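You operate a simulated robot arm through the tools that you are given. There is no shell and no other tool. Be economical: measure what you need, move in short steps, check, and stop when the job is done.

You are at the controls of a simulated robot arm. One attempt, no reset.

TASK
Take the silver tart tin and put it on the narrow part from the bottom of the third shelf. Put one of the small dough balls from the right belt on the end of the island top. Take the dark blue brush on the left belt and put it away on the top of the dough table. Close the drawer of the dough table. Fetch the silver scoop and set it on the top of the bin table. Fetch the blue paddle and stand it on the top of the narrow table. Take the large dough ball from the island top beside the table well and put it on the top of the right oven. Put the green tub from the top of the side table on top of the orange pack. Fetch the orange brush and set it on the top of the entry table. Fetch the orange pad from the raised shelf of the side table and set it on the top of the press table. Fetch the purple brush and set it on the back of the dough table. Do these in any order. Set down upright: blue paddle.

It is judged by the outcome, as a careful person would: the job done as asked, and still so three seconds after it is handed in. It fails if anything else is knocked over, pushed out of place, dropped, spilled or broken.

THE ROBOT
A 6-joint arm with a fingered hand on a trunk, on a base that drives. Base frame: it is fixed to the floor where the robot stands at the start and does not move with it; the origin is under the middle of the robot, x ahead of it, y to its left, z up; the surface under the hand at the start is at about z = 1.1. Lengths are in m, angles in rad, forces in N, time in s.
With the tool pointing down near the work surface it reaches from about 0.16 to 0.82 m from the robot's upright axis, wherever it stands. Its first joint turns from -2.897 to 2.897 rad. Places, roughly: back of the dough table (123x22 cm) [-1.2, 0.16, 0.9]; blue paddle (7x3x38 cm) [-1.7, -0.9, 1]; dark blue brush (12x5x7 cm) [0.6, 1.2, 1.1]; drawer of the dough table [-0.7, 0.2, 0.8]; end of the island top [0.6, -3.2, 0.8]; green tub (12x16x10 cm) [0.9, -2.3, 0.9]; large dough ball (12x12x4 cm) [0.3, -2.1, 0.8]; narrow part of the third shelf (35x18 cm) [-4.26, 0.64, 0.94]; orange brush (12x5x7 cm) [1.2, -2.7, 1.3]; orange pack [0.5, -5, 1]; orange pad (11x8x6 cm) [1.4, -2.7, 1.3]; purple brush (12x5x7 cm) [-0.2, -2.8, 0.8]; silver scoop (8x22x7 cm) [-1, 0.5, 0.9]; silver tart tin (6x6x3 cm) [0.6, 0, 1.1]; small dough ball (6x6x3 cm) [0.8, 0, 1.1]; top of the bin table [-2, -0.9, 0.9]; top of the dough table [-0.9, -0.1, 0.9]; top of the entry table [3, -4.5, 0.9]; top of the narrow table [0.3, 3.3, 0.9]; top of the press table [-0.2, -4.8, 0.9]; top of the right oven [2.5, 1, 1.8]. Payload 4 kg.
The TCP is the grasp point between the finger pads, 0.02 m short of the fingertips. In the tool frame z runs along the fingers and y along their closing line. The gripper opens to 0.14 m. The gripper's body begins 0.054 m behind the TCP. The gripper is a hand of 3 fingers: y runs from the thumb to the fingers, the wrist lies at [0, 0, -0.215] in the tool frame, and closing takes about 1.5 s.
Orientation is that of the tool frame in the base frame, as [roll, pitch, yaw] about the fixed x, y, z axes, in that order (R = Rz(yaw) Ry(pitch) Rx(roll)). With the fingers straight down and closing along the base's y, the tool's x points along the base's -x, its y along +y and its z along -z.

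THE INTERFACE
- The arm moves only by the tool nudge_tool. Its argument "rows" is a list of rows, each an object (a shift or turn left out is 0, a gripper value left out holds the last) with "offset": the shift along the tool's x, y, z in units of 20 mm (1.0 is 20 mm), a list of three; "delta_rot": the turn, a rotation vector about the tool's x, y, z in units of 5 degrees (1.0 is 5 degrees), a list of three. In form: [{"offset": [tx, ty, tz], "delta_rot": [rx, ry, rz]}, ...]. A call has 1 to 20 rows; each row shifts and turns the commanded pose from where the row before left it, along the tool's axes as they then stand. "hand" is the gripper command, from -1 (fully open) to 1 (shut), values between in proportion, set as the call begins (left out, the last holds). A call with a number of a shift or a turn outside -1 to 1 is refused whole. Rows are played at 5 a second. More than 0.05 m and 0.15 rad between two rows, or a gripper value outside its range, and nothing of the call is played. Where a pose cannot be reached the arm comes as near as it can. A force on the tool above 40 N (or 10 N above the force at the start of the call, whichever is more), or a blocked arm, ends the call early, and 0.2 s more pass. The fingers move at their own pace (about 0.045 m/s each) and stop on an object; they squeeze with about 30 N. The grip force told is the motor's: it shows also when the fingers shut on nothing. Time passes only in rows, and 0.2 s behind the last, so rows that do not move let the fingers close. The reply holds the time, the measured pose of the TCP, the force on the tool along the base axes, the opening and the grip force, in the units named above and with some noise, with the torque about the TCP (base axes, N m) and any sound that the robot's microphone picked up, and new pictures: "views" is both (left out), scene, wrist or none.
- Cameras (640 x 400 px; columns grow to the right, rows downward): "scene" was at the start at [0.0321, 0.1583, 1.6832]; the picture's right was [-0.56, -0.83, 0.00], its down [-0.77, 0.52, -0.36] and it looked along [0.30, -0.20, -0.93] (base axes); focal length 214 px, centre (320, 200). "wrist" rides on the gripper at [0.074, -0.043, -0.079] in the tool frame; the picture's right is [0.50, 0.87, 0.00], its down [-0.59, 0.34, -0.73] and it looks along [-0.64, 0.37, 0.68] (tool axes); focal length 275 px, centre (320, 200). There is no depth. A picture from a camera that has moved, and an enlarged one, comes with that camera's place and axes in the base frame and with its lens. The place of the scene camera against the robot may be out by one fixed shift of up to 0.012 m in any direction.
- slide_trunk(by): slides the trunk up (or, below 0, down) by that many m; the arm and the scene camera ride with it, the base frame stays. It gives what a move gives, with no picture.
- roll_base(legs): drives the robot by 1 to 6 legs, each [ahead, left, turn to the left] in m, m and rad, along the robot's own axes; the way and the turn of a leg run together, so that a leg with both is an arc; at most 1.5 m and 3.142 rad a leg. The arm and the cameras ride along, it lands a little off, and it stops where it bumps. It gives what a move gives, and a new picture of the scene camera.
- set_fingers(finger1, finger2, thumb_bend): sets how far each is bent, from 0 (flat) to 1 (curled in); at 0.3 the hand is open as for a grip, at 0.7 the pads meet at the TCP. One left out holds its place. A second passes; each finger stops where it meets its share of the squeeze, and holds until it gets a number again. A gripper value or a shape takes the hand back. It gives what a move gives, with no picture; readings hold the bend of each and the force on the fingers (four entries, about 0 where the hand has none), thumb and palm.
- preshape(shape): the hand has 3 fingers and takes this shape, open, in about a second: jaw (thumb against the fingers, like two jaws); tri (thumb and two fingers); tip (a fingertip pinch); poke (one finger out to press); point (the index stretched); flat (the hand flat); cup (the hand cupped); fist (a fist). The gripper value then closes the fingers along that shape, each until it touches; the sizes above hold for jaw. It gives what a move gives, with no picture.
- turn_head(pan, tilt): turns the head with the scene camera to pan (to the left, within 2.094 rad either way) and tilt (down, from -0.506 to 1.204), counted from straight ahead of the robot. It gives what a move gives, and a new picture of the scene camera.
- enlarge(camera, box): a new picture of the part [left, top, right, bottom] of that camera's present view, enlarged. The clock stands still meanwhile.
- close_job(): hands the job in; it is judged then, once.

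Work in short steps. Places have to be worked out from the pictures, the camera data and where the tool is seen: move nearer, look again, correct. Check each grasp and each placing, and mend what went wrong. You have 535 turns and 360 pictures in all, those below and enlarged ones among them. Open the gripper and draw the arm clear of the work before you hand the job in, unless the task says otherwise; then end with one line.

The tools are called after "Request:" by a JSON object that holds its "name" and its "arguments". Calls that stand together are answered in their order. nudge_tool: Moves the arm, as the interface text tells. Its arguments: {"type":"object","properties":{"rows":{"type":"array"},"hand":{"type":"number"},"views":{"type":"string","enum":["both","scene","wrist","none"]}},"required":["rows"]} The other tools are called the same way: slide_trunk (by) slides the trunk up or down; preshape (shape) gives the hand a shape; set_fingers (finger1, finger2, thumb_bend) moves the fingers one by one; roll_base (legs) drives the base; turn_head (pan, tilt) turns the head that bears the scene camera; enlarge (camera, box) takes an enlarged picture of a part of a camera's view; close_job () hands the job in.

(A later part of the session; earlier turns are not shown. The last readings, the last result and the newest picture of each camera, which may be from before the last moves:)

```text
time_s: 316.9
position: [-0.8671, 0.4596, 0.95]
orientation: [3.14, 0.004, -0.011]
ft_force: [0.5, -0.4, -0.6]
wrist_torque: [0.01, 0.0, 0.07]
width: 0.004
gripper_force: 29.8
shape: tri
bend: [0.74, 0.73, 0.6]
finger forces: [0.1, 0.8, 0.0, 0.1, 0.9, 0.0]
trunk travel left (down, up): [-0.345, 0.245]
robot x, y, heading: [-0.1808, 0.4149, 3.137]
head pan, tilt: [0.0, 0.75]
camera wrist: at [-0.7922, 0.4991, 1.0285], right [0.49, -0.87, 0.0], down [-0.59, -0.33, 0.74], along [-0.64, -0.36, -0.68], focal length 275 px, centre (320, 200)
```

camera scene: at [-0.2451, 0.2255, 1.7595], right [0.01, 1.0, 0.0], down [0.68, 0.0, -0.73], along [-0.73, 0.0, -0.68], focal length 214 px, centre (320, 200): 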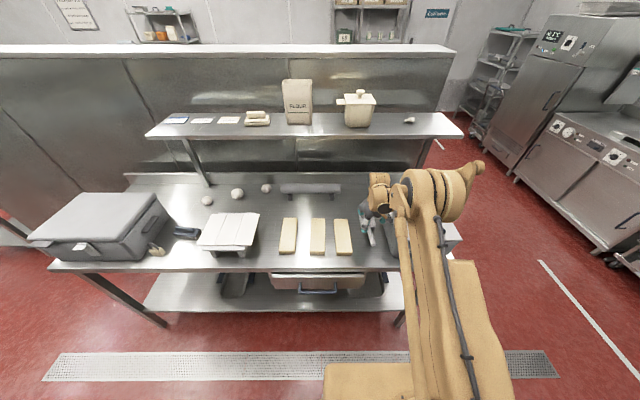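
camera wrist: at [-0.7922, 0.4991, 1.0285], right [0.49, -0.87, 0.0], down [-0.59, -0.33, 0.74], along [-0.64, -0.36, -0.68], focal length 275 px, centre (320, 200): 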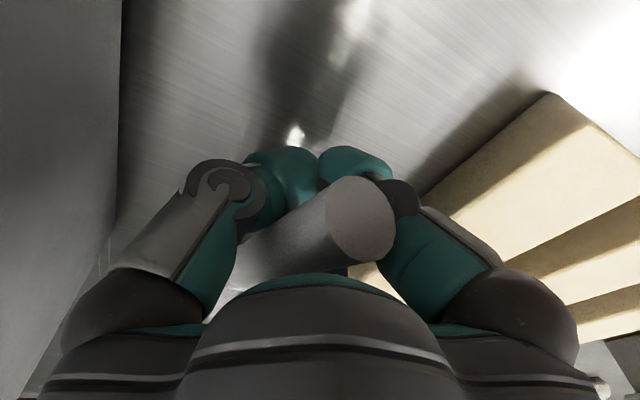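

The fingers only cage the handle and lift it loosely. I release gently, rise, and try the jaw shape, which should pinch between parallel pads.

Request:
{"name": "nudge_tool", "arguments": {"hand": 0.3, "rows": [{"offset": [0, 0, 0.4]}, {"offset": [0, 0, 0.4]}, {}], "views": "none"}}

Request:
{"name": "nudge_tool", "arguments": {"hand": -0.3, "rows": [{}, {}, {}, {"offset": [0, 0, -1]}, {"offset": [0, 0, -1]}, {"offset": [0, 0, -1]}, {"offset": [0, 0, -1]}, {"offset": [0, 0, -1]}, {"offset": [0, 0, -1]}, {"offset": [0, 0, -1]}], "views": "none"}}

Request:
{"name": "preshape", "arguments": {"shape": "jaw"}}

Request:
{"name": "nudge_tool", "arguments": {"hand": 0.6, "rows": [{}, {}, {}, {}, {}, {}], "views": "wrist"}}

```text
time_s: 317.6
position: [-0.8663, 0.4567, 0.9344]
orientation: [3.141, 0.003, -0.011]
ft_force: [-0.2, -0.2, -0.1]
wrist_torque: [0.04, 0.01, -0.01]
width: 0.0485
gripper_force: 0.1
shape: tri
bend: [0.41, 0.41, 0.4]
finger forces: [0.0, 0.1, 0.0, 0.1, 0.0, 0.2]
trunk travel left (down, up): [-0.345, 0.245]
robot x, y, heading: [-0.1875, 0.415, 3.136]
head pan, tilt: [0.0, 0.75]
```

```text
time_s: 319.9
position: [-0.8664, 0.4604, 1.0724]
orientation: [-3.14, 0.005, -0.011]
ft_force: [-0.4, 0.4, 0.2]
wrist_torque: [-0.02, -0.02, -0.01]
width: 0.0904
gripper_force: 0.1
shape: tri
bend: [0.29, 0.29, 0.27]
finger forces: [0.0, 0.0, 0.0, 0.0, 0.0, 0.1]
trunk travel left (down, up): [-0.345, 0.245]
robot x, y, heading: [-0.1879, 0.4143, 3.134]
head pan, tilt: [0.0, 0.75]
```

```text
time_s: 320.8
position: [-0.8667, 0.4595, 1.0732]
orientation: [-3.14, 0.001, -0.011]
ft_force: [0.6, 0.6, 0.2]
wrist_torque: [-0.01, 0.02, -0.03]
width: 0.1401
gripper_force: 0.0
shape: jaw
bend: [0.3, 0.3, 0.3]
finger forces: [0.1, 0.0, 0.0, 0.0, 0.0, 0.0]
trunk travel left (down, up): [-0.345, 0.245]
robot x, y, heading: [-0.1865, 0.4185, 3.132]
head pan, tilt: [0.0, 0.75]
```

```text
time_s: 322.1
position: [-0.8663, 0.4602, 1.072]
orientation: [3.141, 0.002, -0.009]
ft_force: [-0.4, 0.9, 1.2]
wrist_torque: [0.03, 0.01, -0.01]
width: 0.0283
gripper_force: 0.0
shape: jaw
bend: [0.49, 0.49, 0.48]
finger forces: [0.0, 0.0, 0.0, 0.0, 0.0, 0.0]
trunk travel left (down, up): [-0.345, 0.245]
robot x, y, heading: [-0.1863, 0.4144, 3.136]
head pan, tilt: [0.0, 0.75]
camera wrist: at [-0.792, 0.4997, 1.1515], right [0.49, -0.87, 0.0], down [-0.59, -0.33, 0.74], along [-0.64, -0.36, -0.68], focal length 275 px, centre (320, 200)
```

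wrist: 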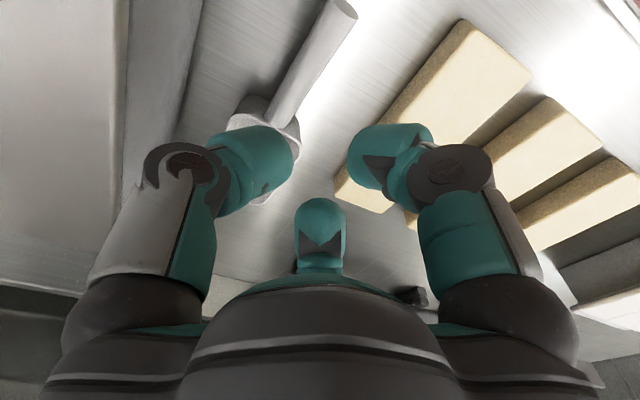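

Both shapes close the same conical way, which suits a rod running roughly along the tool axis, as with the paddle. So I will turn the hand 30°, tilt it 45° and take the handle from its end.

Request:
{"name": "nudge_tool", "arguments": {"hand": 0.0, "rows": [{"delta_rot": [0, 0, 1], "offset": [0.9, 0, 0]}, {"delta_rot": [0, 0, 1], "offset": [0.9, 0, 0]}, {"delta_rot": [0, 0, 1], "offset": [0.9, 0, 0]}, {"delta_rot": [0, 0, 1], "offset": [0.9, 0, 0]}, {"delta_rot": [0, 0, 1]}, {"delta_rot": [0, 0, 1]}, {"delta_rot": [0, -1, 0]}, {"delta_rot": [0, -1, 0]}, {"delta_rot": [0, -1, 0]}, {"delta_rot": [0, -1, 0]}, {"delta_rot": [0, -1, 0]}, {"delta_rot": [0, -1, 0]}, {"delta_rot": [0, -1, 0]}, {"delta_rot": [0, -1, 0]}, {"delta_rot": [0, -1, 0]}, {}], "views": "wrist"}}

```text
time_s: 325.6
position: [-0.8111, 0.446, 1.0875]
orientation: [-3.14, 0.788, -0.535]
ft_force: [-0.5, -0.3, 0.5]
wrist_torque: [0.02, 0.01, 0.01]
width: 0.0696
gripper_force: 0.1
shape: jaw
bend: [0.34, 0.34, 0.33]
finger forces: [0.0, 0.1, 0.1, 0.0, 0.0, 0.0]
out of reach, approached as far as the arm can: row 14, 15
trunk travel left (down, up): [-0.345, 0.245]
robot x, y, heading: [-0.1889, 0.4183, 3.132]
head pan, tilt: [0.0, 0.75]
camera wrist: at [-0.696, 0.4265, 1.0907], right [-0.14, -0.93, -0.35], down [-0.08, -0.35, 0.93], along [-0.99, 0.16, -0.03], focal length 275 px, centre (320, 200)
```

wrist: 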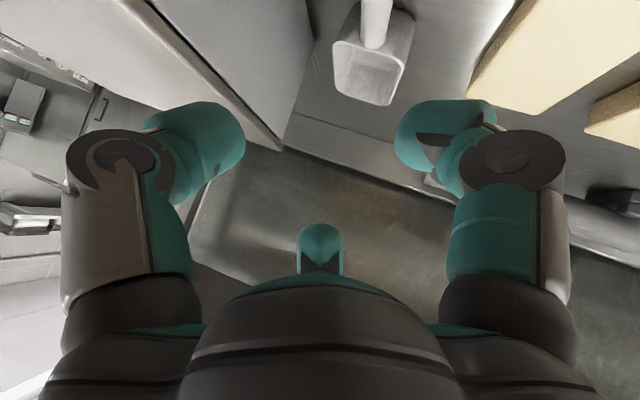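

The view is good. I move to the approach line and look before the final advance.

Request:
{"name": "nudge_tool", "arguments": {"rows": [{"offset": [0.8, 0, 0]}, {"offset": [0.8, 0, 0]}, {"offset": [0.8, 0.15, 0]}, {"offset": [0.75, 0, 0.5]}, {"offset": [0, 0, 1]}, {"offset": [0, 0, 1]}], "views": "wrist"}}

```text
time_s: 326.9
position: [-0.8471, 0.4421, 1.0414]
orientation: [-3.141, 0.789, -0.534]
ft_force: [-0.4, -0.3, 0.5]
wrist_torque: [-0.01, 0.0, -0.01]
width: 0.0695
gripper_force: 0.0
shape: jaw
bend: [0.34, 0.34, 0.33]
finger forces: [0.0, 0.0, 0.1, 0.0, 0.0, 0.0]
out of reach, approached as far as the arm can: row 1, 2, 3, 4
trunk travel left (down, up): [-0.345, 0.245]
robot x, y, heading: [-0.1871, 0.4173, 3.137]
head pan, tilt: [0.0, 0.75]
camera wrist: at [-0.7313, 0.4216, 1.0451], right [-0.14, -0.93, -0.35], down [-0.08, -0.35, 0.93], along [-0.99, 0.16, -0.03], focal length 275 px, centre (320, 200)
```

wrist: 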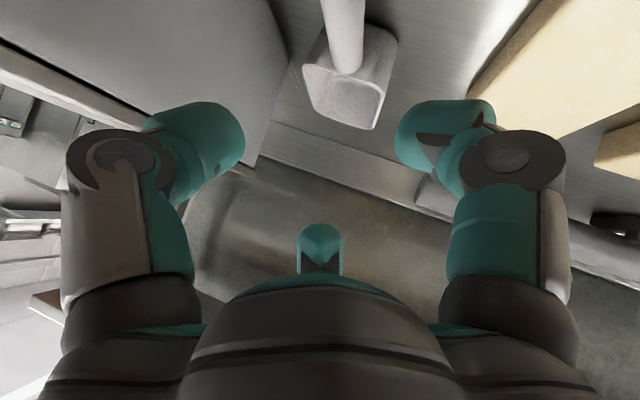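

The arm is limited at this height. I back off along the axis and lower the trunk to get room.

Request:
{"name": "nudge_tool", "arguments": {"rows": [{"offset": [0, 0, -1]}, {"offset": [0, 0, -1]}, {"offset": [0, 0, -1]}, {"offset": [0, 0, -1]}], "views": "none"}}

Request:
{"name": "slide_trunk", "arguments": {"by": -0.08}}

Request:
{"name": "nudge_tool", "arguments": {"rows": [{}], "views": "wrist"}}

```text
time_s: 327.9
position: [-0.7964, 0.4114, 1.1]
orientation: [3.139, 0.788, -0.535]
ft_force: [0.9, 0.5, 0.2]
wrist_torque: [0.01, -0.02, -0.04]
width: 0.0697
gripper_force: 0.1
shape: jaw
bend: [0.34, 0.34, 0.33]
finger forces: [0.0, 0.0, 0.1, 0.1, 0.1, 0.1]
trunk travel left (down, up): [-0.345, 0.245]
robot x, y, heading: [-0.1831, 0.4111, 3.135]
head pan, tilt: [0.0, 0.75]
```

```text
time_s: 329.1
position: [-0.7967, 0.4121, 1.0193]
orientation: [3.141, 0.789, -0.534]
ft_force: [0.2, -0.3, 0.5]
wrist_torque: [-0.02, 0.02, -0.02]
width: 0.0695
gripper_force: 0.2
shape: jaw
bend: [0.34, 0.34, 0.33]
finger forces: [0.0, 0.1, 0.0, 0.1, 0.0, 0.0]
trunk travel left (down, up): [-0.265, 0.325]
robot x, y, heading: [-0.1858, 0.4168, 3.135]
head pan, tilt: [0.0, 0.75]
```

```text
time_s: 329.5
position: [-0.7965, 0.4124, 1.0195]
orientation: [3.139, 0.79, -0.534]
ft_force: [-0.4, 0.4, -0.6]
wrist_torque: [0.01, -0.02, -0.02]
width: 0.0699
gripper_force: 0.0
shape: jaw
bend: [0.34, 0.34, 0.33]
finger forces: [0.1, 0.1, 0.1, 0.0, 0.1, 0.0]
trunk travel left (down, up): [-0.265, 0.325]
robot x, y, heading: [-0.187, 0.4145, 3.135]
head pan, tilt: [0.0, 0.75]
camera wrist: at [-0.682, 0.3922, 1.0228], right [-0.14, -0.93, -0.35], down [-0.08, -0.35, 0.93], along [-0.99, 0.16, -0.03], focal length 275 px, centre (320, 200)
```

wrist: 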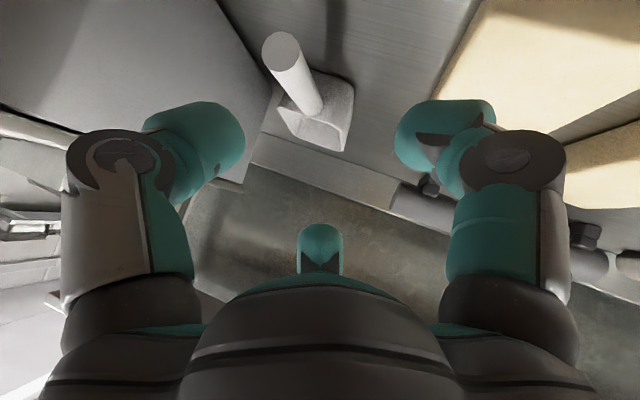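

The handle end is at (-0.828, 0.469, 0.945), nearly in line. I advance about 10 cm along the tool axis.

Request:
{"name": "nudge_tool", "arguments": {"rows": [{"offset": [0, -0.45, 0.5]}, {"offset": [0, -0.45, 0.8]}, {"offset": [0, 0, 1]}, {"offset": [0, 0, 1]}, {"offset": [0, 0, 1]}, {"offset": [-0.1, 0, 0.8]}], "views": "wrist"}}

```text
time_s: 330.9
position: [-0.8588, 0.4658, 0.9541]
orientation: [3.14, 0.788, -0.535]
ft_force: [0.1, 0.2, -0.7]
wrist_torque: [-0.01, 0.02, 0.01]
width: 0.0699
gripper_force: 0.1
shape: jaw
bend: [0.34, 0.34, 0.33]
finger forces: [0.0, 0.1, 0.0, 0.0, 0.0, 0.0]
out of reach, approached as far as the arm can: row 1, 2
trunk travel left (down, up): [-0.265, 0.325]
robot x, y, heading: [-0.1848, 0.4137, 3.14]
head pan, tilt: [0.0, 0.75]
camera wrist: at [-0.7439, 0.4453, 0.9575], right [-0.14, -0.93, -0.35], down [-0.08, -0.35, 0.94], along [-0.99, 0.16, -0.03], focal length 275 px, centre (320, 200)
```

wrist: 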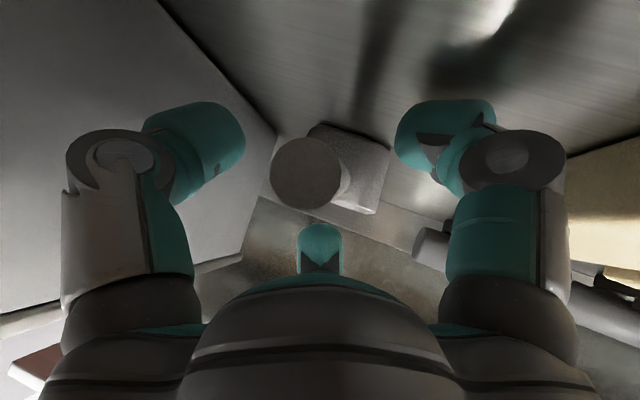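

The handle's end is within the fingers. I lower slightly and close.

Request:
{"name": "nudge_tool", "arguments": {"rows": [{"offset": [0.2, 0, 0.2]}, {"offset": [0.2, 0, 0.2]}], "views": "none"}}

Request:
{"name": "nudge_tool", "arguments": {"hand": 1, "rows": [{}, {}, {}, {}, {}, {}], "views": "wrist"}}

```text
time_s: 331.5
position: [-0.8584, 0.4646, 0.9442]
orientation: [3.141, 0.789, -0.535]
ft_force: [0.0, -1.2, 4.2]
wrist_torque: [-0.2, -0.05, -0.03]
width: 0.0696
gripper_force: 0.0
shape: jaw
bend: [0.34, 0.34, 0.33]
finger forces: [4.0, 0.0, 0.1, 0.0, 0.1, 0.0]
trunk travel left (down, up): [-0.265, 0.325]
robot x, y, heading: [-0.1849, 0.4179, 3.138]
head pan, tilt: [0.0, 0.75]
```

```text
time_s: 332.9
position: [-0.8562, 0.4647, 0.9466]
orientation: [3.138, 0.794, -0.536]
ft_force: [2.5, -1.1, 21.9]
wrist_torque: [0.21, 1.35, 0.05]
width: 0.0216
gripper_force: 29.8
shape: jaw
bend: [0.43, 0.44, 0.73]
finger forces: [24.2, 39.1, 0.1, 0.1, 30.5, 0.1]
trunk travel left (down, up): [-0.265, 0.325]
robot x, y, heading: [-0.1852, 0.414, 3.135]
head pan, tilt: [0.0, 0.75]
camera wrist: at [-0.7416, 0.4448, 0.9487], right [-0.14, -0.93, -0.35], down [-0.08, -0.35, 0.93], along [-0.99, 0.16, -0.02], focal length 275 px, centre (320, 200)
```

wrist: 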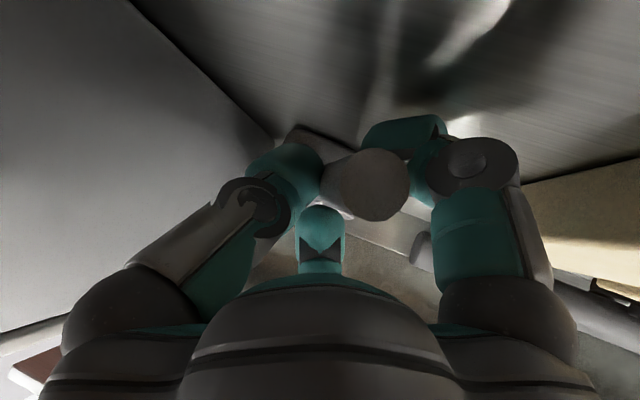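

The handle is gripped at width 0.022 with all three fingers. I lift with the trunk and check.

Request:
{"name": "slide_trunk", "arguments": {"by": 0.06}}

Request:
{"name": "nudge_tool", "arguments": {"rows": [{}, {}], "views": "both"}}

```text
time_s: 333.9
position: [-0.8573, 0.4638, 1.0047]
orientation: [3.139, 0.79, -0.534]
ft_force: [0.3, 0.0, 0.9]
wrist_torque: [-0.02, 0.12, -0.02]
width: 0.0169
gripper_force: 29.6
shape: jaw
bend: [0.43, 1.0, 0.73]
finger forces: [28.0, 18.8, 0.0, 0.0, 19.6, 0.0]
trunk travel left (down, up): [-0.325, 0.265]
robot x, y, heading: [-0.1881, 0.4161, 3.14]
head pan, tilt: [0.0, 0.75]
```

```text
time_s: 334.5
position: [-0.8585, 0.4639, 1.0048]
orientation: [3.14, 0.789, -0.534]
ft_force: [0.0, 0.5, 1.2]
wrist_torque: [-0.02, 0.1, -0.01]
width: 0.0167
gripper_force: 29.9
shape: jaw
bend: [0.43, 1.0, 0.73]
finger forces: [28.0, 18.3, 0.0, 0.0, 19.6, 0.1]
trunk travel left (down, up): [-0.325, 0.265]
robot x, y, heading: [-0.1828, 0.4139, 3.133]
head pan, tilt: [0.0, 0.75]
camera scene: at [-0.2446, 0.2254, 1.7395], right [0.01, 1.0, 0.0], down [0.68, 0.0, -0.73], along [-0.73, 0.0, -0.68], focal length 214 px, centre (320, 200)
camera wrist: at [-0.7433, 0.445, 1.0072], right [-0.14, -0.93, -0.35], down [-0.08, -0.35, 0.93], along [-0.99, 0.16, -0.03], focal length 275 px, centre (320, 200)
```

scene: 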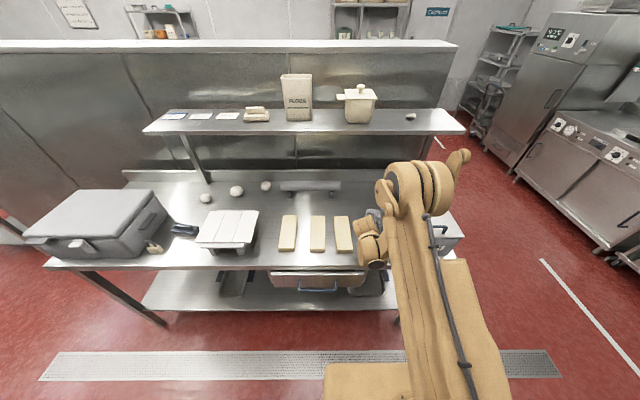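
wrist: 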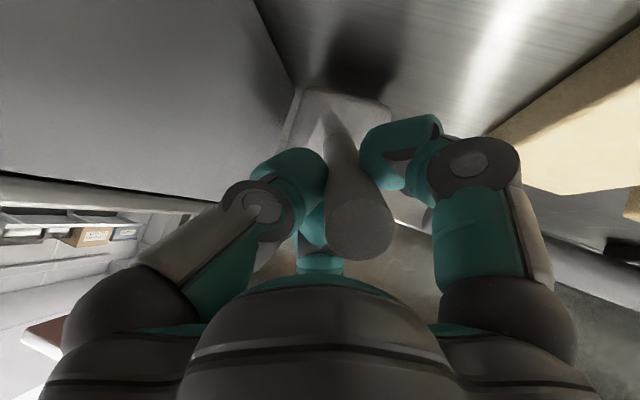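

The scoop's bowl sagged but it is still pinched. I lift higher and look again.

Request:
{"name": "slide_trunk", "arguments": {"by": 0.2}}

Request:
{"name": "nudge_tool", "arguments": {"rows": [{}, {}], "views": "wrist"}}

Request:
{"name": "enlarge", "arguments": {"camera": "scene", "box": [290, 160, 490, 320]}}

```text
time_s: 336.7
position: [-0.8575, 0.4649, 1.2048]
orientation: [3.141, 0.788, -0.536]
ft_force: [-0.4, 0.0, -0.2]
wrist_torque: [0.0, -0.08, -0.03]
width: 0.0141
gripper_force: 30.2
shape: jaw
bend: [0.42, 1.0, 0.73]
finger forces: [28.7, 15.5, 0.0, 0.0, 21.1, 0.0]
trunk travel left (down, up): [-0.525, 0.065]
robot x, y, heading: [-0.1895, 0.4173, 3.139]
head pan, tilt: [0.0, 0.75]
```

```text
time_s: 337.3
position: [-0.8585, 0.4628, 1.2041]
orientation: [3.141, 0.788, -0.533]
ft_force: [0.0, -0.2, -1.9]
wrist_torque: [-0.04, -0.12, 0.02]
width: 0.0142
gripper_force: 30.0
shape: jaw
bend: [0.42, 1.0, 0.73]
finger forces: [28.6, 15.5, 0.1, 0.0, 21.1, 0.1]
trunk travel left (down, up): [-0.525, 0.065]
robot x, y, heading: [-0.1869, 0.415, 3.132]
head pan, tilt: [0.0, 0.75]
camera wrist: at [-0.7435, 0.445, 1.2071], right [-0.14, -0.93, -0.35], down [-0.08, -0.35, 0.93], along [-0.99, 0.16, -0.03], focal length 275 px, centre (320, 200)
```

wrist: 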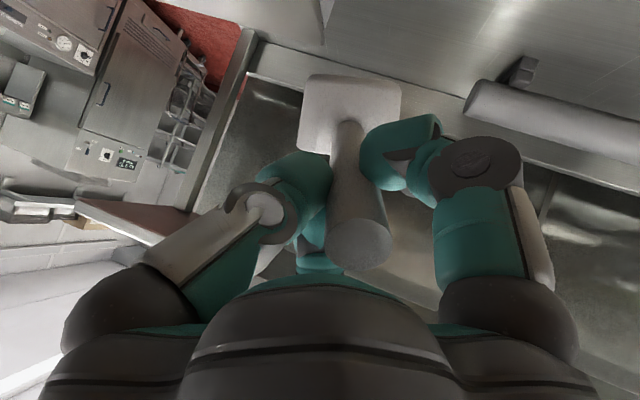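

```text
2.50 times, centred on (390, 240) of scene
camera zoom: at [-0.245, 0.2254, 1.9395], right [0.01, 1.0, 0.0], down [0.68, 0.0, -0.73], along [-0.73, 0.0, -0.68], focal length 536 px, centre (145, 100)
```

zoom: 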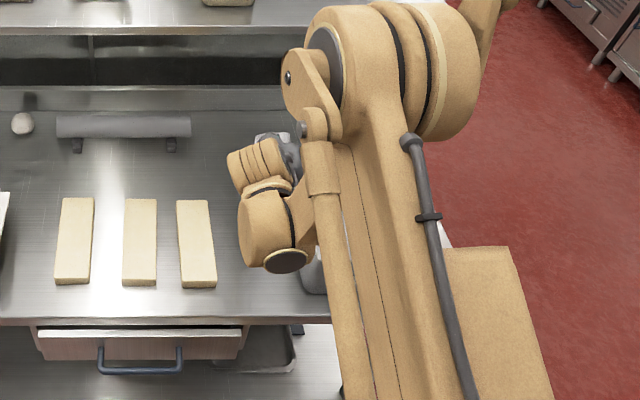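

The drawer is flush with the table edge, and the scoop is held. I raise a bit, retract, and drive around to the bin table.

Request:
{"name": "slide_trunk", "arguments": {"by": 0.06}}

Request:
{"name": "nudge_tool", "arguments": {"rows": [{"offset": [0.7, 0, -0.7]}, {"offset": [0.7, 0, -0.7]}, {"offset": [0.7, 0, -0.7]}, {"offset": [0.7, 0, -0.7]}, {"offset": [0.7, 0, -0.7]}, {"offset": [0.7, 0, -0.7]}], "views": "none"}}

Request:
{"name": "roll_base", "arguments": {"legs": [[0, -1.25, 0], [1.5, 0, 0], [1.3, 0, 0], [0, 0, 3.14], [0, -1.5, 0], [0, -0.9, 0]]}}

```text
time_s: 338.3
position: [-0.8589, 0.4647, 1.2641]
orientation: [3.141, 0.79, -0.533]
ft_force: [0.4, -0.2, -0.9]
wrist_torque: [-0.03, -0.08, -0.01]
width: 0.0144
gripper_force: 30.0
shape: jaw
bend: [0.42, 1.0, 0.73]
finger forces: [28.7, 15.5, 0.1, 0.0, 21.1, 0.0]
trunk travel left (down, up): [-0.585, 0.005]
robot x, y, heading: [-0.1881, 0.4141, 3.135]
head pan, tilt: [0.0, 0.75]
```

```text
time_s: 339.7
position: [-0.8203, 0.3949, 1.303]
orientation: [-3.14, 0.788, -0.537]
ft_force: [0.3, 1.0, -0.9]
wrist_torque: [-0.02, -0.08, 0.01]
width: 0.0141
gripper_force: 30.1
shape: jaw
bend: [0.42, 1.0, 0.74]
finger forces: [28.0, 14.6, 0.1, 0.0, 21.6, 0.0]
out of reach, approached as far as the arm can: row 1, 2, 3, 4, 5, 6
trunk travel left (down, up): [-0.585, 0.005]
robot x, y, heading: [-0.186, 0.4127, 3.137]
head pan, tilt: [0.0, 0.75]
```

```text
time_s: 377.9
position: [-2.3318, -0.6736, 1.3026]
orientation: [-3.14, 0.787, 2.62]
ft_force: [0.1, 0.1, -1.0]
wrist_torque: [0.04, 0.06, -0.04]
width: 0.0135
gripper_force: 30.3
shape: jaw
bend: [0.42, 1.0, 0.74]
finger forces: [23.2, 0.1, 0.0, 0.1, 21.8, 0.0]
trunk travel left (down, up): [-0.585, 0.005]
robot x, y, heading: [-2.9697, -0.7, 0.01]
head pan, tilt: [0.0, 0.75]
camera scene: at [-2.8993, -0.5117, 1.9995], right [0.01, -1.0, 0.0], down [-0.68, -0.01, -0.73], along [0.73, 0.01, -0.68], focal length 214 px, centre (320, 200)
```

scene: 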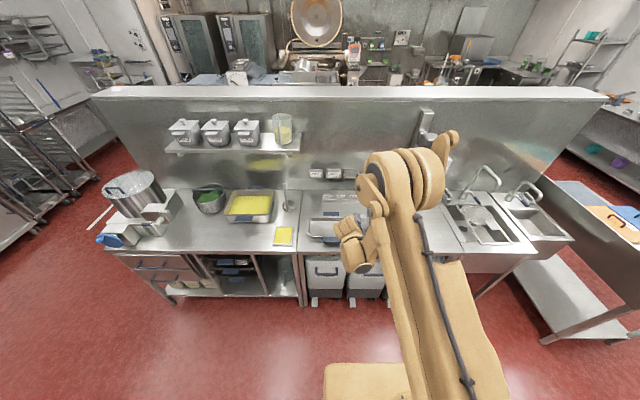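

Still held. I drive toward a free area of the bin table at about (-2.0, -1.05), then check with both cameras.

Request:
{"name": "roll_base", "arguments": {"legs": [[0, -0.38, 0], [0.24, 0, 0]]}}

Request:
{"name": "nudge_tool", "arguments": {"rows": [{}], "views": "wrist"}}

Request:
{"name": "turn_head", "arguments": {"pan": -0.2, "tilt": 0.9}}

```text
time_s: 381.6
position: [-2.089, -1.05, 1.3034]
orientation: [3.141, 0.787, 2.619]
ft_force: [-0.2, 0.1, -0.4]
wrist_torque: [-0.03, 0.06, 0.0]
width: 0.0133
gripper_force: 29.9
shape: jaw
bend: [0.42, 1.0, 0.74]
finger forces: [23.1, 0.1, 0.0, 0.0, 21.9, 0.0]
trunk travel left (down, up): [-0.585, 0.005]
robot x, y, heading: [-2.7257, -1.0816, 0.007]
head pan, tilt: [0.0, 0.75]
camera scene: at [-2.6564, -0.8886, 1.9995], right [0.0, -1.0, 0.0], down [-0.68, 0.0, -0.73], along [0.73, 0.0, -0.68], focal length 214 px, centre (320, 200)
```

scene: 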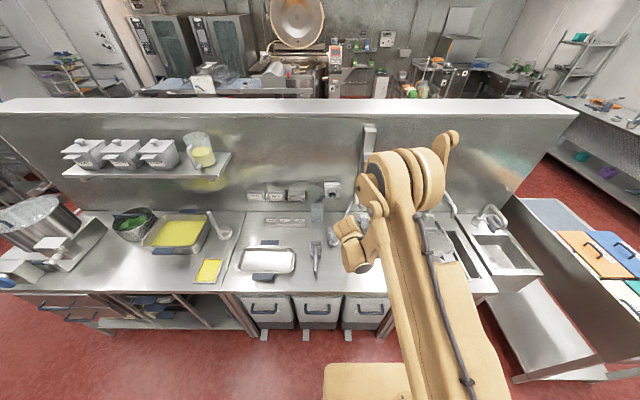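

```text
time_s: 382.0
position: [-2.0909, -1.0507, 1.3014]
orientation: [-3.141, 0.787, 2.617]
ft_force: [-0.1, 0.1, -1.1]
wrist_torque: [0.02, 0.02, 0.01]
width: 0.0137
gripper_force: 29.9
shape: jaw
bend: [0.42, 1.0, 0.74]
finger forces: [23.0, 0.1, 0.1, 0.0, 21.9, 0.1]
trunk travel left (down, up): [-0.585, 0.005]
robot x, y, heading: [-2.7241, -1.0781, 0.004]
head pan, tilt: [0.0, 0.75]
camera wrist: at [-2.207, -1.0358, 1.3058], right [0.13, 0.93, -0.35], down [0.08, 0.35, 0.93], along [0.99, -0.15, -0.03], focal length 275 px, centre (320, 200)
```

wrist: 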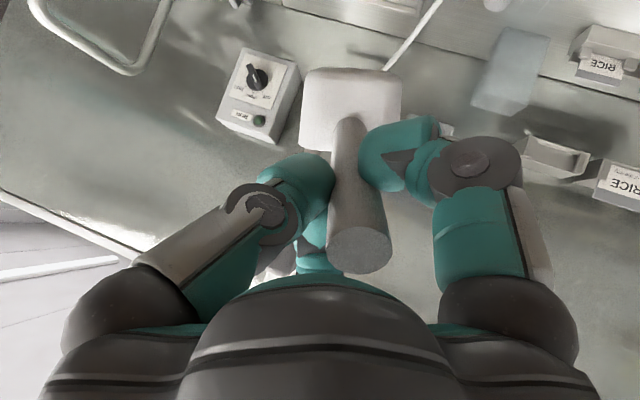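

```text
time_s: 382.8
position: [-2.0901, -1.0511, 1.3018]
orientation: [-3.141, 0.79, 2.619]
ft_force: [-0.5, -0.4, -1.0]
wrist_torque: [0.01, 0.08, -0.02]
width: 0.0134
gripper_force: 29.7
shape: jaw
bend: [0.42, 1.0, 0.74]
finger forces: [23.1, 0.0, 0.1, 0.0, 22.0, 0.0]
trunk travel left (down, up): [-0.585, 0.005]
robot x, y, heading: [-2.7226, -1.0784, 0.007]
head pan, tilt: [-0.201, 0.901]
camera scene: at [-2.6651, -0.9037, 1.9876], right [-0.19, -0.98, 0.0], down [-0.77, 0.15, -0.62], along [0.61, -0.12, -0.78], focal length 214 px, centre (320, 200)
```

scene: 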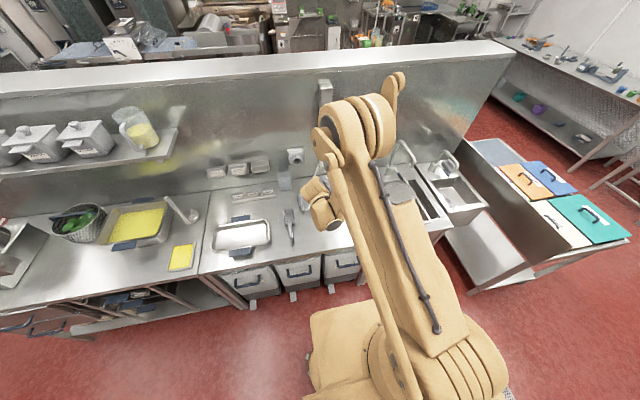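

The scoop hangs about 40° bowl-down with free table below it. I lower with the trunk; on contact the scoop should pivot flat in the grip.

Request:
{"name": "slide_trunk", "arguments": {"by": -0.22}}

Request:
{"name": "nudge_tool", "arguments": {"rows": [{}], "views": "both"}}

```text
time_s: 385.1
position: [-2.0895, -1.0516, 1.0825]
orientation: [3.14, 0.786, 2.618]
ft_force: [-0.8, 0.5, -0.9]
wrist_torque: [0.03, 0.08, 0.01]
width: 0.0133
gripper_force: 30.2
shape: jaw
bend: [0.42, 1.0, 0.74]
finger forces: [23.2, 0.0, 0.1, 0.0, 21.9, 0.1]
trunk travel left (down, up): [-0.365, 0.225]
robot x, y, heading: [-2.7254, -1.08, 0.008]
head pan, tilt: [-0.201, 0.901]
```

```text
time_s: 385.5
position: [-2.0903, -1.0521, 1.0829]
orientation: [-3.142, 0.788, 2.618]
ft_force: [0.1, 0.0, -0.3]
wrist_torque: [0.01, 0.05, -0.03]
width: 0.0135
gripper_force: 30.4
shape: jaw
bend: [0.42, 1.0, 0.74]
finger forces: [23.1, 0.1, 0.0, 0.1, 22.0, 0.0]
trunk travel left (down, up): [-0.365, 0.225]
robot x, y, heading: [-2.7245, -1.0802, 0.007]
head pan, tilt: [-0.201, 0.901]
camera scene: at [-2.6657, -0.9039, 1.7676], right [-0.19, -0.98, 0.0], down [-0.77, 0.15, -0.62], along [0.61, -0.12, -0.78], focal length 214 px, centre (320, 200)
camera wrist: at [-2.206, -1.0357, 1.0854], right [0.13, 0.93, -0.35], down [0.08, 0.35, 0.93], along [0.99, -0.15, -0.03], focal length 275 px, centre (320, 200)
```

scene: 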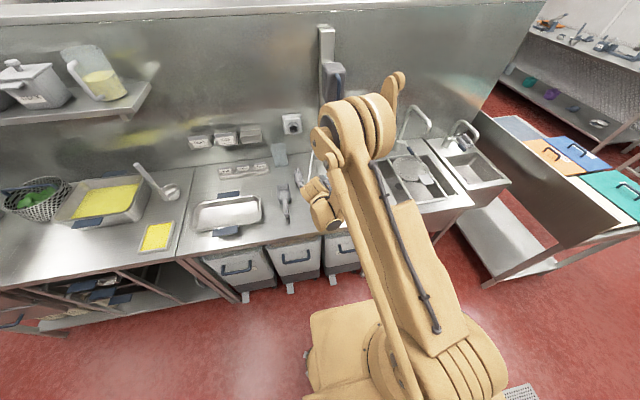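
wrist: 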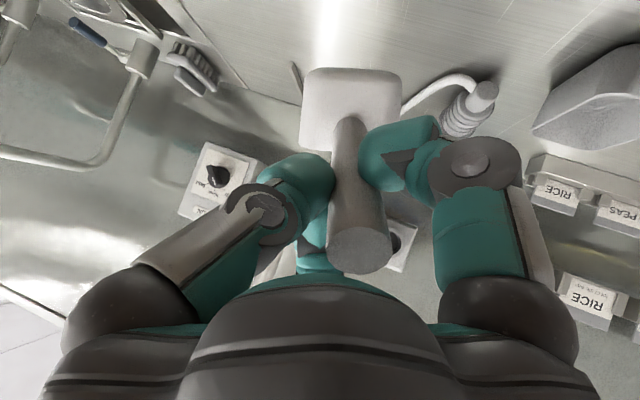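

A spray hose lies beyond at x≈-1.85, so I move 2 cm back and then continue lowering.

Request:
{"name": "nudge_tool", "arguments": {"rows": [{"offset": [0.7, 0, -0.7]}], "views": "none"}}

Request:
{"name": "slide_trunk", "arguments": {"by": -0.05}}

Request:
{"name": "slide_trunk", "arguments": {"by": -0.03}}

Request:
{"name": "slide_trunk", "arguments": {"by": -0.02}}

```text
time_s: 385.9
position: [-2.0983, -1.0383, 1.0891]
orientation: [-3.14, 0.785, 2.617]
ft_force: [0.0, -0.1, -1.1]
wrist_torque: [0.01, 0.05, 0.0]
width: 0.0135
gripper_force: 30.2
shape: jaw
bend: [0.42, 1.0, 0.74]
finger forces: [23.1, 0.0, 0.1, 0.0, 22.0, 0.0]
out of reach, approached as far as the arm can: row 1
trunk travel left (down, up): [-0.365, 0.225]
robot x, y, heading: [-2.7268, -1.0814, 0.004]
head pan, tilt: [-0.201, 0.901]
```

```text
time_s: 386.8
position: [-2.0988, -1.0386, 1.0382]
orientation: [-3.14, 0.785, 2.617]
ft_force: [0.0, -0.5, 0.4]
wrist_torque: [0.02, 0.08, 0.04]
width: 0.0133
gripper_force: 30.0
shape: jaw
bend: [0.42, 1.0, 0.74]
finger forces: [23.1, 0.1, 0.0, 0.0, 22.0, 0.0]
trunk travel left (down, up): [-0.315, 0.275]
robot x, y, heading: [-2.7232, -1.0771, 0.007]
head pan, tilt: [-0.201, 0.901]
```

```text
time_s: 387.6
position: [-2.0982, -1.038, 1.0098]
orientation: [-3.14, 0.785, 2.618]
ft_force: [0.0, 0.3, 0.0]
wrist_torque: [0.04, 0.0, 0.0]
width: 0.0131
gripper_force: 30.2
shape: jaw
bend: [0.42, 1.0, 0.75]
finger forces: [21.8, 0.0, 0.1, 0.0, 22.9, 0.0]
trunk travel left (down, up): [-0.285, 0.305]
robot x, y, heading: [-2.723, -1.0795, 0.009]
head pan, tilt: [-0.201, 0.901]
```

```text
time_s: 388.2
position: [-2.0982, -1.0387, 0.987]
orientation: [-3.138, 0.785, 2.616]
ft_force: [0.6, 0.8, 0.4]
wrist_torque: [0.03, -0.1, -0.01]
width: 0.0111
gripper_force: 29.9
shape: jaw
bend: [0.46, 1.0, 0.76]
finger forces: [14.7, 23.8, 0.1, 0.1, 0.0, 0.1]
trunk travel left (down, up): [-0.265, 0.325]
robot x, y, heading: [-2.725, -1.0809, 0.0]
head pan, tilt: [-0.201, 0.901]
```

The grip changed on contact. I look.

Request:
{"name": "nudge_tool", "arguments": {"rows": [{}], "views": "wrist"}}

```text
time_s: 388.6
position: [-2.0985, -1.0393, 0.9891]
orientation: [-3.141, 0.785, 2.616]
ft_force: [0.2, 0.1, 0.5]
wrist_torque: [-0.02, -0.08, -0.03]
width: 0.0112
gripper_force: 30.3
shape: jaw
bend: [0.46, 1.0, 0.76]
finger forces: [14.8, 23.9, 0.0, 0.1, 0.0, 0.0]
trunk travel left (down, up): [-0.265, 0.325]
robot x, y, heading: [-2.7223, -1.0782, 0.001]
head pan, tilt: [-0.201, 0.901]
camera wrist: at [-2.2138, -1.023, 0.9921], right [0.13, 0.93, -0.35], down [0.08, 0.35, 0.93], along [0.99, -0.15, -0.03], focal length 275 px, centre (320, 200)
```

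wrist: 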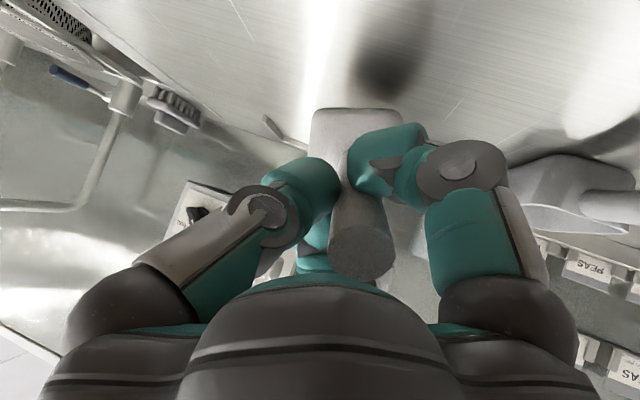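

The scoop is flattening as intended. I continue lowering.

Request:
{"name": "slide_trunk", "arguments": {"by": -0.02}}

Request:
{"name": "slide_trunk", "arguments": {"by": -0.012}}

Request:
{"name": "nudge_tool", "arguments": {"rows": [{}], "views": "wrist"}}

```text
time_s: 389.3
position: [-2.0986, -1.0389, 0.9686]
orientation: [-3.139, 0.784, 2.617]
ft_force: [-0.1, -0.2, -1.5]
wrist_torque: [-0.02, 0.02, -0.01]
width: 0.0094
gripper_force: 30.0
shape: jaw
bend: [1.0, 1.0, 0.76]
finger forces: [0.2, 0.1, 0.0, 0.0, 0.0, 0.0]
trunk travel left (down, up): [-0.245, 0.345]
robot x, y, heading: [-2.7263, -1.0766, 0.007]
head pan, tilt: [-0.201, 0.901]
```

```text
time_s: 389.9
position: [-2.0987, -1.0384, 0.9572]
orientation: [-3.14, 0.786, 2.616]
ft_force: [0.3, 0.4, -1.0]
wrist_torque: [0.0, 0.0, -0.01]
width: 0.0092
gripper_force: 29.8
shape: jaw
bend: [1.0, 1.0, 0.76]
finger forces: [0.2, 0.0, 0.1, 0.1, 0.1, 0.0]
trunk travel left (down, up): [-0.233, 0.357]
robot x, y, heading: [-2.7239, -1.0798, 0.011]
head pan, tilt: [-0.201, 0.901]
```

```text
time_s: 390.3
position: [-2.0977, -1.0383, 0.957]
orientation: [-3.139, 0.786, 2.617]
ft_force: [0.0, 0.3, -0.6]
wrist_torque: [-0.04, -0.01, -0.02]
width: 0.0092
gripper_force: 30.2
shape: jaw
bend: [1.0, 1.0, 0.76]
finger forces: [0.2, 0.0, 0.1, 0.0, 0.1, 0.1]
trunk travel left (down, up): [-0.233, 0.357]
robot x, y, heading: [-2.7267, -1.0763, 0.004]
head pan, tilt: [-0.201, 0.901]
camera wrist: at [-2.2139, -1.0229, 0.96], right [0.13, 0.93, -0.35], down [0.08, 0.35, 0.93], along [0.99, -0.15, -0.03], focal length 275 px, centre (320, 200)
```

wrist: 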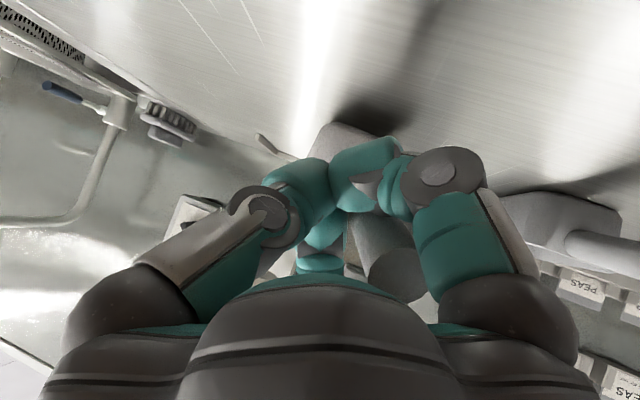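

The handle now rests on the curled fingers with the bowl on the table. I lower 1 cm more and open to the pre-grasp width so that it settles down.

Request:
{"name": "slide_trunk", "arguments": {"by": -0.01}}

Request:
{"name": "nudge_tool", "arguments": {"hand": 0.3, "rows": [{}, {}, {}, {}], "views": "none"}}

Request:
{"name": "nudge_tool", "arguments": {"hand": -0.1, "rows": [{}, {}, {}, {}], "views": "wrist"}}

```text
time_s: 390.9
position: [-2.0985, -1.0384, 0.9473]
orientation: [-3.14, 0.785, 2.616]
ft_force: [-0.7, -0.1, -0.4]
wrist_torque: [-0.03, -0.03, 0.01]
width: 0.0095
gripper_force: 30.0
shape: jaw
bend: [1.0, 1.0, 0.76]
finger forces: [0.2, 0.0, 0.1, 0.0, 0.0, 0.0]
trunk travel left (down, up): [-0.223, 0.367]
robot x, y, heading: [-2.7236, -1.0803, 0.011]
head pan, tilt: [-0.201, 0.901]
```

```text
time_s: 391.9
position: [-2.0987, -1.039, 0.9474]
orientation: [-3.14, 0.785, 2.62]
ft_force: [0.6, 0.3, -0.3]
wrist_torque: [0.02, 0.01, 0.02]
width: 0.0487
gripper_force: 0.1
shape: jaw
bend: [0.41, 0.41, 0.4]
finger forces: [0.2, 0.0, 0.0, 0.0, 0.1, 0.0]
trunk travel left (down, up): [-0.223, 0.367]
robot x, y, heading: [-2.728, -1.0821, 0.007]
head pan, tilt: [-0.201, 0.901]
```

```text
time_s: 392.9
position: [-2.0991, -1.0389, 0.9466]
orientation: [-3.14, 0.786, 2.618]
ft_force: [0.3, 0.6, -0.1]
wrist_torque: [-0.02, -0.04, 0.01]
width: 0.0766
gripper_force: 0.1
shape: jaw
bend: [0.32, 0.32, 0.31]
finger forces: [0.2, 0.0, 0.0, 0.0, 0.0, 0.0]
trunk travel left (down, up): [-0.223, 0.367]
robot x, y, heading: [-2.7258, -1.0779, 0.0]
head pan, tilt: [-0.201, 0.901]
camera wrist: at [-2.2138, -1.0229, 0.95], right [0.13, 0.93, -0.35], down [0.08, 0.35, 0.93], along [0.99, -0.15, -0.03], focal length 275 px, centre (320, 200)
```

wrist: 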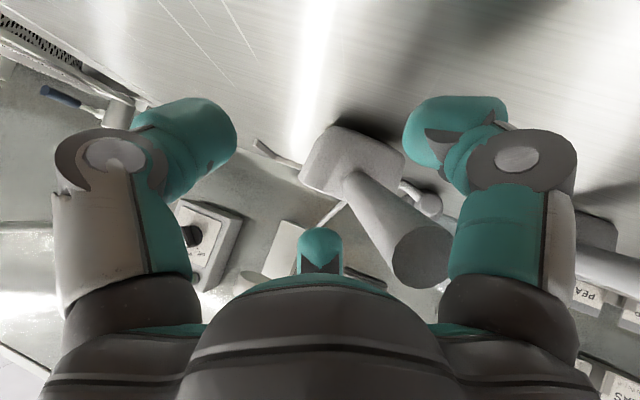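

The scoop lies nearly flat. I open fully and withdraw along the tool axis.

Request:
{"name": "nudge_tool", "arguments": {"hand": -1, "rows": [{}, {}, {}, {}, {"offset": [0, 0, -0.6]}, {"offset": [0, 0, -0.6]}, {"offset": [0, 0, -0.6]}], "views": "wrist"}}

```text
time_s: 394.5
position: [-2.1203, -1.0267, 0.9734]
orientation: [-3.139, 0.786, 2.617]
ft_force: [0.1, 0.1, -0.2]
wrist_torque: [0.0, 0.01, 0.0]
width: 0.14
gripper_force: 0.1
shape: jaw
bend: [0.3, 0.3, 0.3]
finger forces: [0.0, 0.0, 0.0, 0.0, 0.0, 0.1]
trunk travel left (down, up): [-0.223, 0.367]
robot x, y, heading: [-2.7279, -1.076, 0.007]
head pan, tilt: [-0.201, 0.901]
camera wrist: at [-2.2356, -1.012, 0.9769], right [0.13, 0.93, -0.35], down [0.08, 0.35, 0.93], along [0.99, -0.15, -0.03], focal length 275 px, centre (320, 200)
```

wrist: 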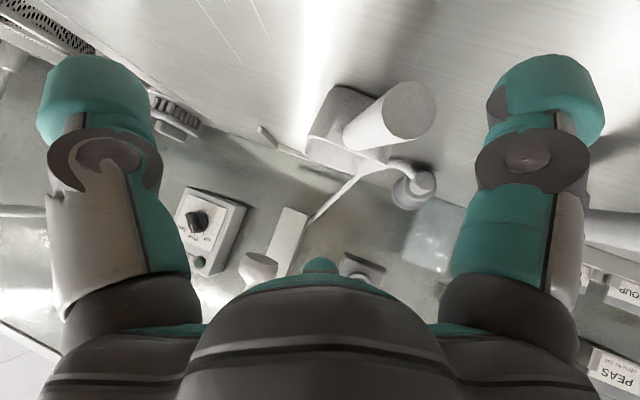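

Request:
{"name": "nudge_tool", "arguments": {"rows": [{"offset": [0, 0, -1]}, {"offset": [0, 0, -1]}, {"offset": [0, 0, -1]}, {"offset": [0, 0, -1]}, {"offset": [0, 0, -1]}], "views": "none"}}

Request:
{"name": "slide_trunk", "arguments": {"by": 0.3}}

Request:
{"name": "roll_base", "arguments": {"legs": [[-0.25, 0, 0]]}}

Request:
{"name": "enlarge", "arguments": {"camera": "scene", "box": [180, 120, 400, 270]}}

```text
time_s: 395.7
position: [-2.181, -0.9919, 1.0436]
orientation: [-3.141, 0.785, 2.617]
ft_force: [0.1, -0.1, 0.4]
wrist_torque: [0.0, 0.01, 0.0]
width: 0.1399
gripper_force: 0.1
shape: jaw
bend: [0.3, 0.3, 0.3]
finger forces: [0.0, 0.0, 0.1, 0.0, 0.1, 0.0]
trunk travel left (down, up): [-0.223, 0.367]
robot x, y, heading: [-2.722, -1.0782, 0.009]
head pan, tilt: [-0.201, 0.901]
```

```text
time_s: 398.7
position: [-2.1799, -0.9921, 1.3438]
orientation: [-3.138, 0.786, 2.618]
ft_force: [0.5, -0.4, 0.4]
wrist_torque: [0.02, 0.02, -0.02]
width: 0.1398
gripper_force: 0.1
shape: jaw
bend: [0.3, 0.3, 0.3]
finger forces: [0.0, 0.0, 0.0, 0.0, 0.0, 0.1]
trunk travel left (down, up): [-0.523, 0.067]
robot x, y, heading: [-2.726, -1.0765, 0.002]
head pan, tilt: [-0.201, 0.901]
```

```text
time_s: 400.5
position: [-2.4325, -0.9931, 1.3442]
orientation: [-3.14, 0.786, 2.617]
ft_force: [0.1, -0.5, -0.1]
wrist_torque: [-0.01, 0.03, 0.0]
width: 0.14
gripper_force: 0.1
shape: jaw
bend: [0.3, 0.3, 0.3]
finger forces: [0.1, 0.0, 0.0, 0.0, 0.1, 0.0]
trunk travel left (down, up): [-0.523, 0.067]
robot x, y, heading: [-2.976, -1.0789, 0.008]
head pan, tilt: [-0.201, 0.901]
camera scene: at [-2.9185, -0.905, 1.9256], right [-0.2, -0.98, 0.0], down [-0.77, 0.15, -0.62], along [0.61, -0.12, -0.78], focal length 214 px, centre (320, 200)
```

scene: 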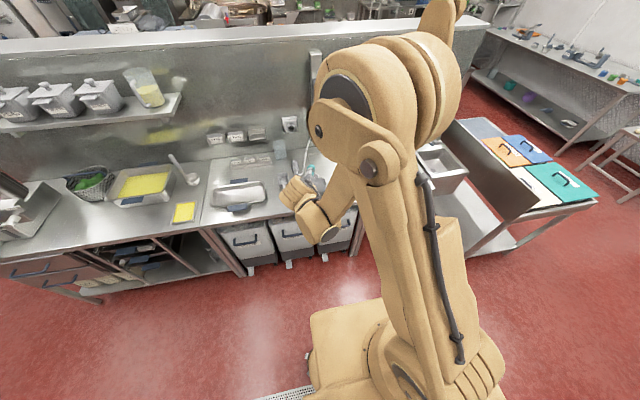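

```text
2.67 times, centred on (290, 195) of scene
camera zoom: at [-2.9185, -0.905, 1.9256], right [-0.2, -0.98, 0.0], down [-0.77, 0.15, -0.62], along [0.61, -0.12, -0.78], focal length 572 px, centre (400, 213)
```

zoom: 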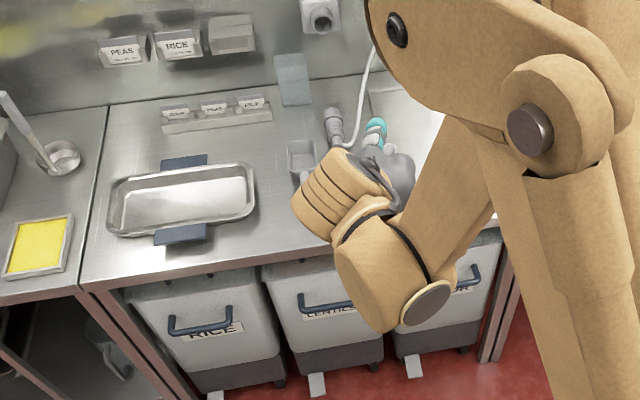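

I straighten the hand and turn south to look at the route toward the island.

Request:
{"name": "nudge_tool", "arguments": {"rows": [{"delta_rot": [0, 1, 0]}, {"delta_rot": [0, 1, 0]}, {"delta_rot": [0, 1, 0]}, {"delta_rot": [0, 1, 0]}, {"delta_rot": [0, 1, 0]}, {"delta_rot": [0, 1, 0]}, {"delta_rot": [0, 1, 0]}, {"delta_rot": [0, 1, 0]}, {"delta_rot": [0, 1, 0]}, {"delta_rot": [0, 0, -1]}, {"delta_rot": [0, 0, -1]}, {"delta_rot": [0, 0, -1]}, {"delta_rot": [0, 0, -1]}, {"delta_rot": [0, 0, -1]}, {"delta_rot": [0, 0, -1]}], "views": "none"}}

Request:
{"name": "roll_base", "arguments": {"legs": [[0, 0, -1.57]]}}

Request:
{"name": "turn_head", "arguments": {"pan": 0.9, "tilt": 0.5}}

```text
time_s: 403.7
position: [-2.4322, -0.9924, 1.3443]
orientation: [-3.141, 0.0, 3.14]
ft_force: [-0.4, 0.4, 0.8]
wrist_torque: [-0.02, -0.02, -0.04]
width: 0.1397
gripper_force: 0.1
shape: jaw
bend: [0.3, 0.3, 0.3]
finger forces: [0.0, 0.0, 0.1, 0.1, 0.0, 0.0]
trunk travel left (down, up): [-0.523, 0.067]
robot x, y, heading: [-2.9757, -1.0798, 0.0]
head pan, tilt: [-0.201, 0.901]
```

```text
time_s: 408.0
position: [-2.9091, -1.6266, 1.3447]
orientation: [3.141, 0.0, 1.532]
ft_force: [0.1, 0.2, -0.7]
wrist_torque: [-0.01, 0.0, -0.02]
width: 0.1401
gripper_force: 0.0
shape: jaw
bend: [0.3, 0.3, 0.3]
finger forces: [0.0, 0.0, 0.1, 0.0, 0.1, 0.0]
trunk travel left (down, up): [-0.523, 0.067]
robot x, y, heading: [-2.9728, -1.0826, -1.6]
head pan, tilt: [-0.201, 0.901]
camera scene: at [-2.798, -1.1402, 1.9256], right [-0.97, 0.23, 0.0], down [0.18, 0.76, -0.62], along [-0.14, -0.6, -0.78], focal length 214 px, centre (320, 200)
```

scene: 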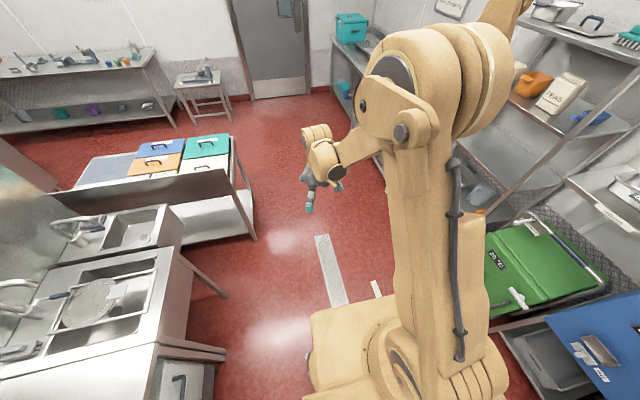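

```text
time_s: 409.3
position: [-2.9082, -1.628, 1.3438]
orientation: [-3.142, 0.0, 1.535]
ft_force: [-0.1, -1.0, -0.6]
wrist_torque: [0.02, 0.01, 0.01]
width: 0.1399
gripper_force: 0.1
shape: jaw
bend: [0.3, 0.3, 0.3]
finger forces: [0.0, 0.1, 0.0, 0.1, 0.0, 0.0]
trunk travel left (down, up): [-0.523, 0.067]
robot x, y, heading: [-2.9776, -1.0813, -1.606]
head pan, tilt: [0.901, 0.499]
camera scene: at [-2.7111, -1.1254, 1.9595], right [-0.65, -0.76, 0.0], down [-0.37, 0.31, -0.88], along [0.67, -0.57, -0.48], focal length 214 px, centre (320, 200)
```

scene: 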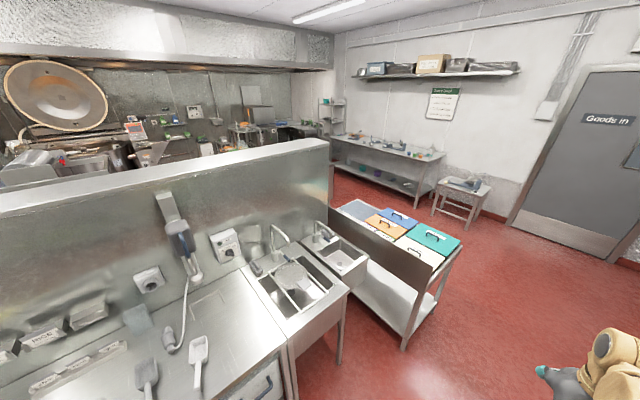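

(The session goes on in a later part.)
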